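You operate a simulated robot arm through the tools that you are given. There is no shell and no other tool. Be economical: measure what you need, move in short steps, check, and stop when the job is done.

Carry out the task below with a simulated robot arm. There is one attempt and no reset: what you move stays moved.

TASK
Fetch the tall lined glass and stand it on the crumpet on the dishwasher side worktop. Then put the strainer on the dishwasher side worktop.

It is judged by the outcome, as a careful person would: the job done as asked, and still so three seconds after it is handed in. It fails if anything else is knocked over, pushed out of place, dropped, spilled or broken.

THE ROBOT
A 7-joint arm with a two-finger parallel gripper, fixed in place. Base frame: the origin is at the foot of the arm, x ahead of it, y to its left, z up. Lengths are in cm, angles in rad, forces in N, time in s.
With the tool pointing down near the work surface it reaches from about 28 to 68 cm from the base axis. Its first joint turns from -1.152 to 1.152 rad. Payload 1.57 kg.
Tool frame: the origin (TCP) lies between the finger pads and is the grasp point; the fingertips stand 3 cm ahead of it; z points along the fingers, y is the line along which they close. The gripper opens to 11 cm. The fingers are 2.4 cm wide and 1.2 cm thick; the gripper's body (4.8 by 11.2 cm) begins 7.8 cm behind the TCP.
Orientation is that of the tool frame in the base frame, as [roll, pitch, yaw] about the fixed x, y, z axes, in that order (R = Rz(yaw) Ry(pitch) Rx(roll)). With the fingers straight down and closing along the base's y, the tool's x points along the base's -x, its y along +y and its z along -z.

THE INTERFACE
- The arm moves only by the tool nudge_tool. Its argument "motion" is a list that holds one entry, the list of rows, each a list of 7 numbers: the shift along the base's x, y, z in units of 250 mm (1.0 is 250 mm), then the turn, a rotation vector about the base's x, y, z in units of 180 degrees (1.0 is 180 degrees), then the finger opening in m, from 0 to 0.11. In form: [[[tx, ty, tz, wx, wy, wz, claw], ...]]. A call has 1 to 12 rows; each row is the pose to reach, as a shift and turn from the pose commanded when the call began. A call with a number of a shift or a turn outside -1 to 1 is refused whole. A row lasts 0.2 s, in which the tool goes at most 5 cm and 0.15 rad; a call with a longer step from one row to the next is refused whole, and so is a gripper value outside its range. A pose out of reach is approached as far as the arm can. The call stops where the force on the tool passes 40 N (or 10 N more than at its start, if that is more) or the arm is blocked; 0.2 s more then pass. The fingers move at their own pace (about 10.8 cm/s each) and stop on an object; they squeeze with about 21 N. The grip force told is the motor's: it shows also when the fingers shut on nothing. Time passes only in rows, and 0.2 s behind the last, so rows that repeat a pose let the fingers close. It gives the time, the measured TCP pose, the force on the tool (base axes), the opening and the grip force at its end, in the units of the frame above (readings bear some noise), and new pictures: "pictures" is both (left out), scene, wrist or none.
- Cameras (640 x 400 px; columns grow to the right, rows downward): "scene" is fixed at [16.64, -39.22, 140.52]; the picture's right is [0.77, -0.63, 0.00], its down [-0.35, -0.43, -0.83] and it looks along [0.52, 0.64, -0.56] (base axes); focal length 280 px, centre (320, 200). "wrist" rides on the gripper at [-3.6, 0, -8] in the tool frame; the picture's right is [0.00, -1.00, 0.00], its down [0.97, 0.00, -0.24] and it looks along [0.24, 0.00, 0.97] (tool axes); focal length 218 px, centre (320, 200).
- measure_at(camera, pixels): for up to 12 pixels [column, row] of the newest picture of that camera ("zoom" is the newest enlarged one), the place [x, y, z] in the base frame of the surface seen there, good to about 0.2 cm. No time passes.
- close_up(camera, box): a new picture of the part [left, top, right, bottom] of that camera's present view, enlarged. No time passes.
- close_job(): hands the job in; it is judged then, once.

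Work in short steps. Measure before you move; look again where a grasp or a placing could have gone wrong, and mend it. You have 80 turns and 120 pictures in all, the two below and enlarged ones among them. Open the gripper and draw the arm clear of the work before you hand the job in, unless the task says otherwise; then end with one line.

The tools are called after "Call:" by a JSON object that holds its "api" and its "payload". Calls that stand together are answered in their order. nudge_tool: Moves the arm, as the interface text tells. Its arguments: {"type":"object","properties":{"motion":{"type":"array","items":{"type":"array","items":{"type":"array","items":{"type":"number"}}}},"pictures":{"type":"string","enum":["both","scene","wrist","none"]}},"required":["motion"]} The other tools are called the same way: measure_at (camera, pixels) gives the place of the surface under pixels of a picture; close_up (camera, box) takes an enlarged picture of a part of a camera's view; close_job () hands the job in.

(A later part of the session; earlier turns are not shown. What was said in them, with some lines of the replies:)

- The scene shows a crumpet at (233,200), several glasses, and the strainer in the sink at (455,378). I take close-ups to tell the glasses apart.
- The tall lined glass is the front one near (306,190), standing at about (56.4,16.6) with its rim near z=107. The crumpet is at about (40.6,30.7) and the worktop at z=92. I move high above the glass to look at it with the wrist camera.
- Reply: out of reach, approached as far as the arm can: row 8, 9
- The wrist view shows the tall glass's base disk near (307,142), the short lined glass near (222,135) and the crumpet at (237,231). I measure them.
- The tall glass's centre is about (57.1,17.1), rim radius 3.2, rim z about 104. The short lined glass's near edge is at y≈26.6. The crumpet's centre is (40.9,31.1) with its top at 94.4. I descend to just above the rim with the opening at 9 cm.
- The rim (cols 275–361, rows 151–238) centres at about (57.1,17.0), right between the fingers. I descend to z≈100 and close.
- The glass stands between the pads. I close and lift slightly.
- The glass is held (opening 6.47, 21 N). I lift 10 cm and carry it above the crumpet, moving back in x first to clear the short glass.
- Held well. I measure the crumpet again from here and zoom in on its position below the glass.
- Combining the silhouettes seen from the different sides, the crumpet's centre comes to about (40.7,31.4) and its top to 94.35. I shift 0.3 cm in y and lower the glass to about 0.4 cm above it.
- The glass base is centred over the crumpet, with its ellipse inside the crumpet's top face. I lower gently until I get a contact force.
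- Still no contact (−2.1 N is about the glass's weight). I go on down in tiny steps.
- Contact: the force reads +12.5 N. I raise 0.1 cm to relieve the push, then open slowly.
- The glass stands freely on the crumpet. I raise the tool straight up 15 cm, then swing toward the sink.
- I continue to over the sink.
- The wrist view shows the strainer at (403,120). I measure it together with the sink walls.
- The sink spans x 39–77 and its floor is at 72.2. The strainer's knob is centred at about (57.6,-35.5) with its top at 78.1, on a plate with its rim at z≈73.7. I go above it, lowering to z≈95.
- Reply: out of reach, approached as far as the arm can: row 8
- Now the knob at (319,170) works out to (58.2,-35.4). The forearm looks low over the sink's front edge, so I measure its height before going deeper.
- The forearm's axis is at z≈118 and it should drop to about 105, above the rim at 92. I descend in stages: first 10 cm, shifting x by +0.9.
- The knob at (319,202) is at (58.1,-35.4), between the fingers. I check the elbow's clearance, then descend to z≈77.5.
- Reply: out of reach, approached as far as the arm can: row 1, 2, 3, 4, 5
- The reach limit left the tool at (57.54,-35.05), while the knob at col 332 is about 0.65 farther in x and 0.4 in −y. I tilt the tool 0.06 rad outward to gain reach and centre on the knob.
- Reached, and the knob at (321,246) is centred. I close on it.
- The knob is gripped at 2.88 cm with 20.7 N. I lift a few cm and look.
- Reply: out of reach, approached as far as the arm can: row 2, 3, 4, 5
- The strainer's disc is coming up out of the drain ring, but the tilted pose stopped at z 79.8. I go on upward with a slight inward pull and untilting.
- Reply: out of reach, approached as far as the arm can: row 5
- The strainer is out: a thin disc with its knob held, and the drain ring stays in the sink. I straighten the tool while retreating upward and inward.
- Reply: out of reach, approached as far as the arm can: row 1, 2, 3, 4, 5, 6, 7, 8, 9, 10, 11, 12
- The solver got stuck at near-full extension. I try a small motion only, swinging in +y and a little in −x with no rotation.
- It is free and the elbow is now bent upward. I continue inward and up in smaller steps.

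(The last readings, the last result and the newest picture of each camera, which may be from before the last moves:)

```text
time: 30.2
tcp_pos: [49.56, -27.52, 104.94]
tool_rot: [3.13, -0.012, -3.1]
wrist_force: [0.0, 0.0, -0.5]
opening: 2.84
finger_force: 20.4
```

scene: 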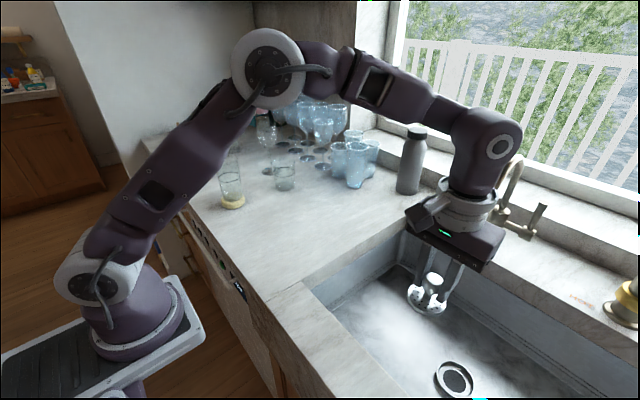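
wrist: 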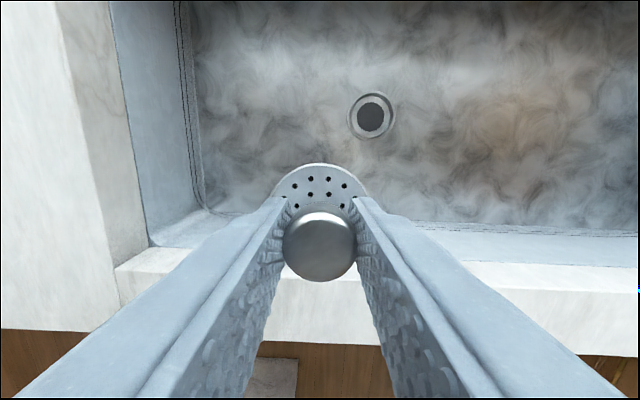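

The strainer hangs clear. I swing toward the worktop, restoring the tool tilt it had at the grasp so the disc is level.

Call:
{"api": "nudge_tool", "payload": {"motion": [[[0, 0.1, 0, -0.004, -0.006, -0.004, 0.015], [-0.02, 0.25, 0, -0.009, -0.013, -0.009, 0.015], [-0.04, 0.42, 0, -0.0137, -0.0197, -0.013, 0.015], [-0.06, 0.6, 0, -0.0137, -0.0197, -0.013, 0.015], [-0.08, 0.78, 0, -0.0137, -0.0197, -0.013, 0.015], [-0.1, 0.96, 0, -0.0137, -0.0197, -0.013, 0.015], [-0.1, 1.0, 0, -0.0137, -0.0197, -0.013, 0.015]]], "pictures": "none"}}

Call:
{"api": "nudge_tool", "payload": {"motion": [[[0, 0.1, 0, 0, 0, 0, 0.015], [0, 0.25, 0, 0, 0, 0, 0.015], [0, 0.4, -0.04, 0, 0, 0, 0.015], [0, 0.48, -0.1, 0, 0, 0, 0.015], [0, 0.48, -0.16, 0, 0, 0, 0.015]]]}}

Call:
{"api": "close_up", "payload": {"camera": "scene", "box": [220, 120, 400, 240]}}

```text
time: 31.8
tcp_pos: [47.07, -2.63, 105.01]
tool_rot: [-3.11, 0.052, -3.141]
wrist_force: [0.3, 0.4, 0.9]
opening: 2.84
finger_force: 21.0
```

```text
time: 33.0
tcp_pos: [47.04, 9.52, 100.82]
tool_rot: [-3.11, 0.049, -3.137]
wrist_force: [-0.5, 0.2, -0.5]
opening: 2.83
finger_force: 21.4
```

scene: 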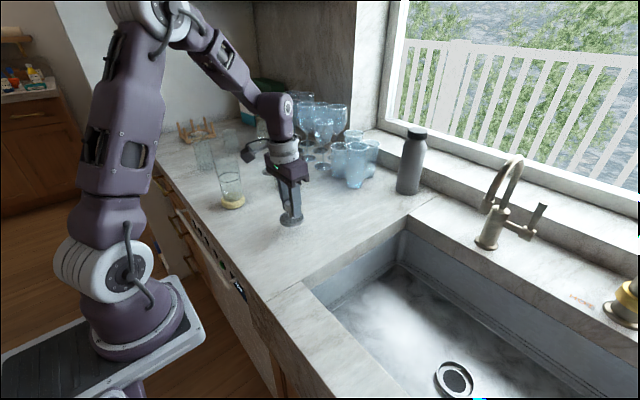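
wrist: 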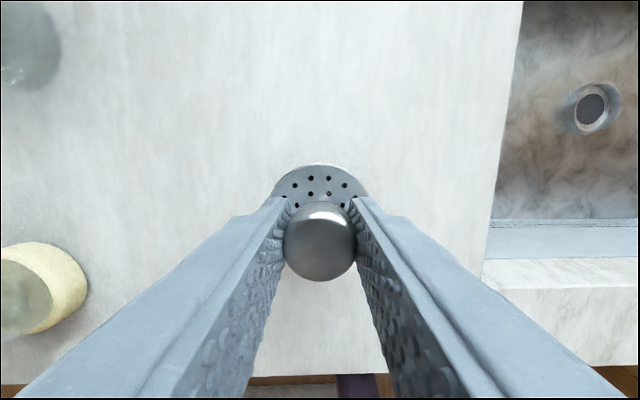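

```text
3.33 times, centred on (310, 180) of scene
```

zoom: 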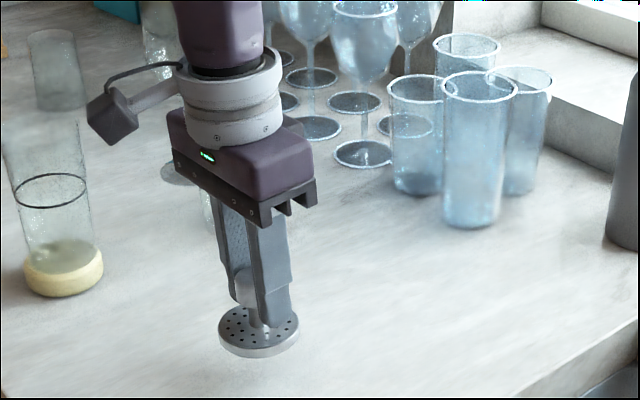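

The disc hangs level above clear worktop. I expect contact near TCP z≈96.7, so I lower to 97.3 and then go down in small steps.

Call:
{"api": "nudge_tool", "payload": {"motion": [[[0, 0, -0.07, 0, 0, 0, 0.015], [0, 0, -0.13, 0, 0, 0, 0.015], [0, 0, -0.14, 0, 0, 0, 0.015], [0, 0, -0.146, 0, 0, 0, 0.015], [0, 0, -0.152, 0, 0, 0, 0.015]]], "pictures": "none"}}

Call:
{"api": "close_up", "payload": {"camera": "scene", "box": [250, 170, 340, 240]}}

```text
time: 34.2
tcp_pos: [47.24, 9.38, 97.09]
tool_rot: [-3.108, 0.051, -3.139]
wrist_force: [-2.2, -7.5, 17.5]
opening: 2.88
finger_force: 20.9
```

```text
5.71 times, centred on (295, 205) of scene
```

zoom: 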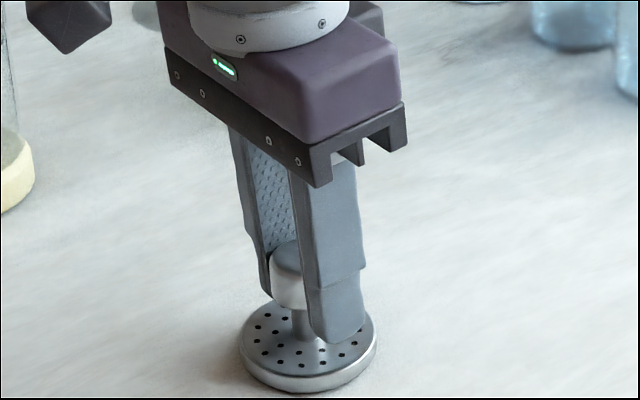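

The strainer has touched down (17.5 N). I ease up 0.1 cm and open to 6 cm.

Call:
{"api": "nudge_tool", "payload": {"motion": [[[0, 0, 0.004, 0, 0, 0, 0.015], [0, 0, 0.004, 0, 0, 0, 0.03], [0, 0, 0.004, 0, 0, 0, 0.045], [0, 0, 0.004, 0, 0, 0, 0.06], [0, 0, 0.004, 0, 0, 0, 0.06]]]}}

```text
time: 35.4
tcp_pos: [47.17, 9.48, 97.2]
tool_rot: [-3.11, 0.05, -3.14]
wrist_force: [-0.3, -0.4, -0.3]
opening: 5.99
finger_force: 0.1
```

scene: 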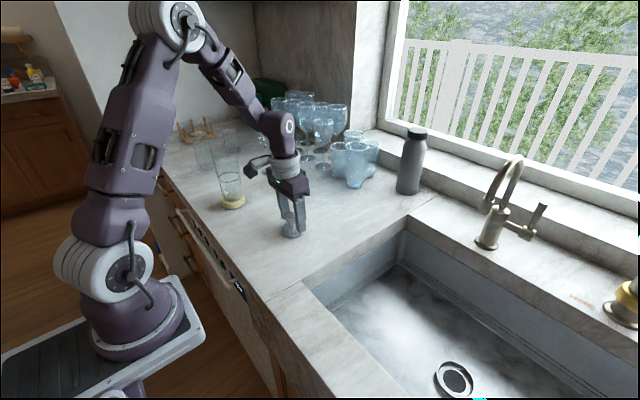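
wrist: 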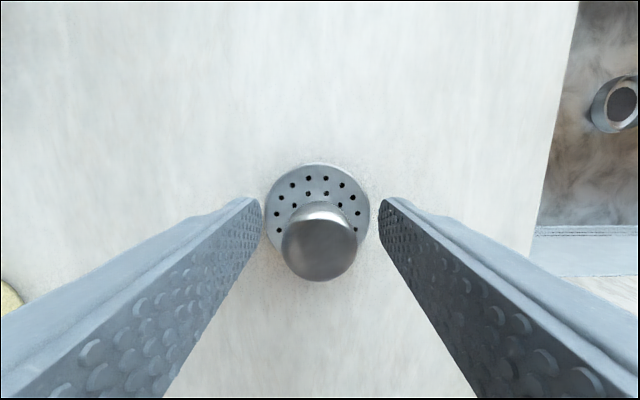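

Released. I rise straight up, then draw back.

Call:
{"api": "nudge_tool", "payload": {"motion": [[[0, 0, 0.1, 0, 0, 0, 0.06], [0, 0, 0.25, 0, 0, 0, 0.06], [0, 0, 0.4, 0, 0, 0, 0.06], [0, 0, 0.55, 0, 0, 0, 0.06], [-0.1, 0, 0.7, 0, 0, 0, 0.06], [-0.2, -0.1, 0.8, 0, 0, 0, 0.06], [-0.35, -0.2, 0.85, 0, 0, 0, 0.06], [-0.45, -0.3, 0.9, 0, 0, 0, 0.06], [-0.45, -0.35, 0.95, 0, 0, 0, 0.06]]]}}

Call:
{"api": "close_up", "payload": {"camera": "scene", "box": [140, 80, 400, 250]}}

```text
time: 37.4
tcp_pos: [35.97, 0.67, 120.9]
tool_rot: [-3.11, 0.049, -3.14]
wrist_force: [-0.3, -0.2, 0.3]
opening: 6.01
finger_force: 0.0
```

scene: 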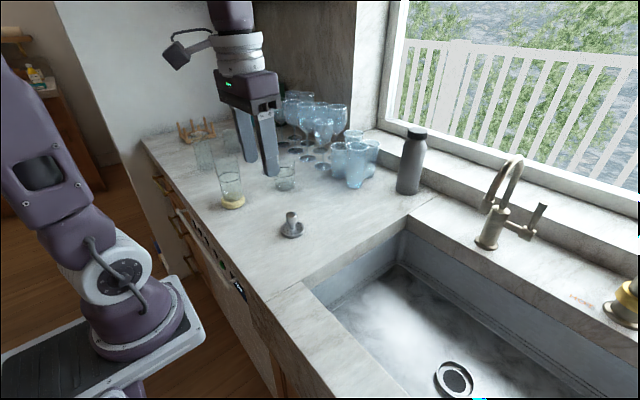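
wrist: 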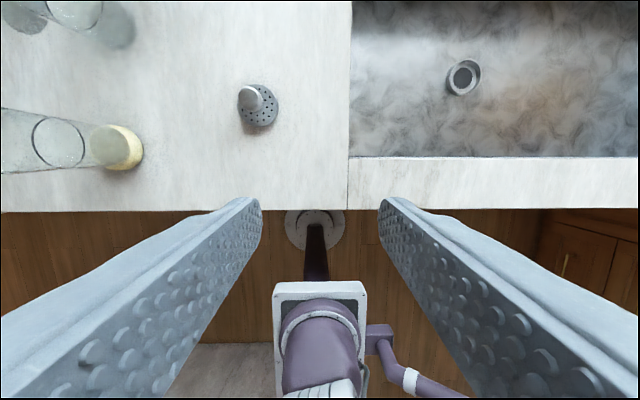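

```text
2.35 times, centred on (270, 165) of scene
```

zoom: 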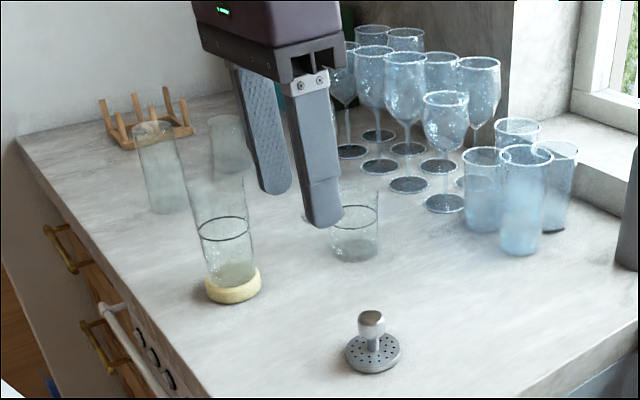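

The glass stands upright on the crumpet, the strainer sits flat on the worktop, everything else is in its place, and the arm is clear. I hand the job in.

Call:
{"api": "close_job", "payload": {}}

```text
The job is handed in.
```

The tall lined glass is standing upright on the crumpet, and the strainer is lying flat on the dishwasher side worktop. Nothing else was moved, and the job is handed in.
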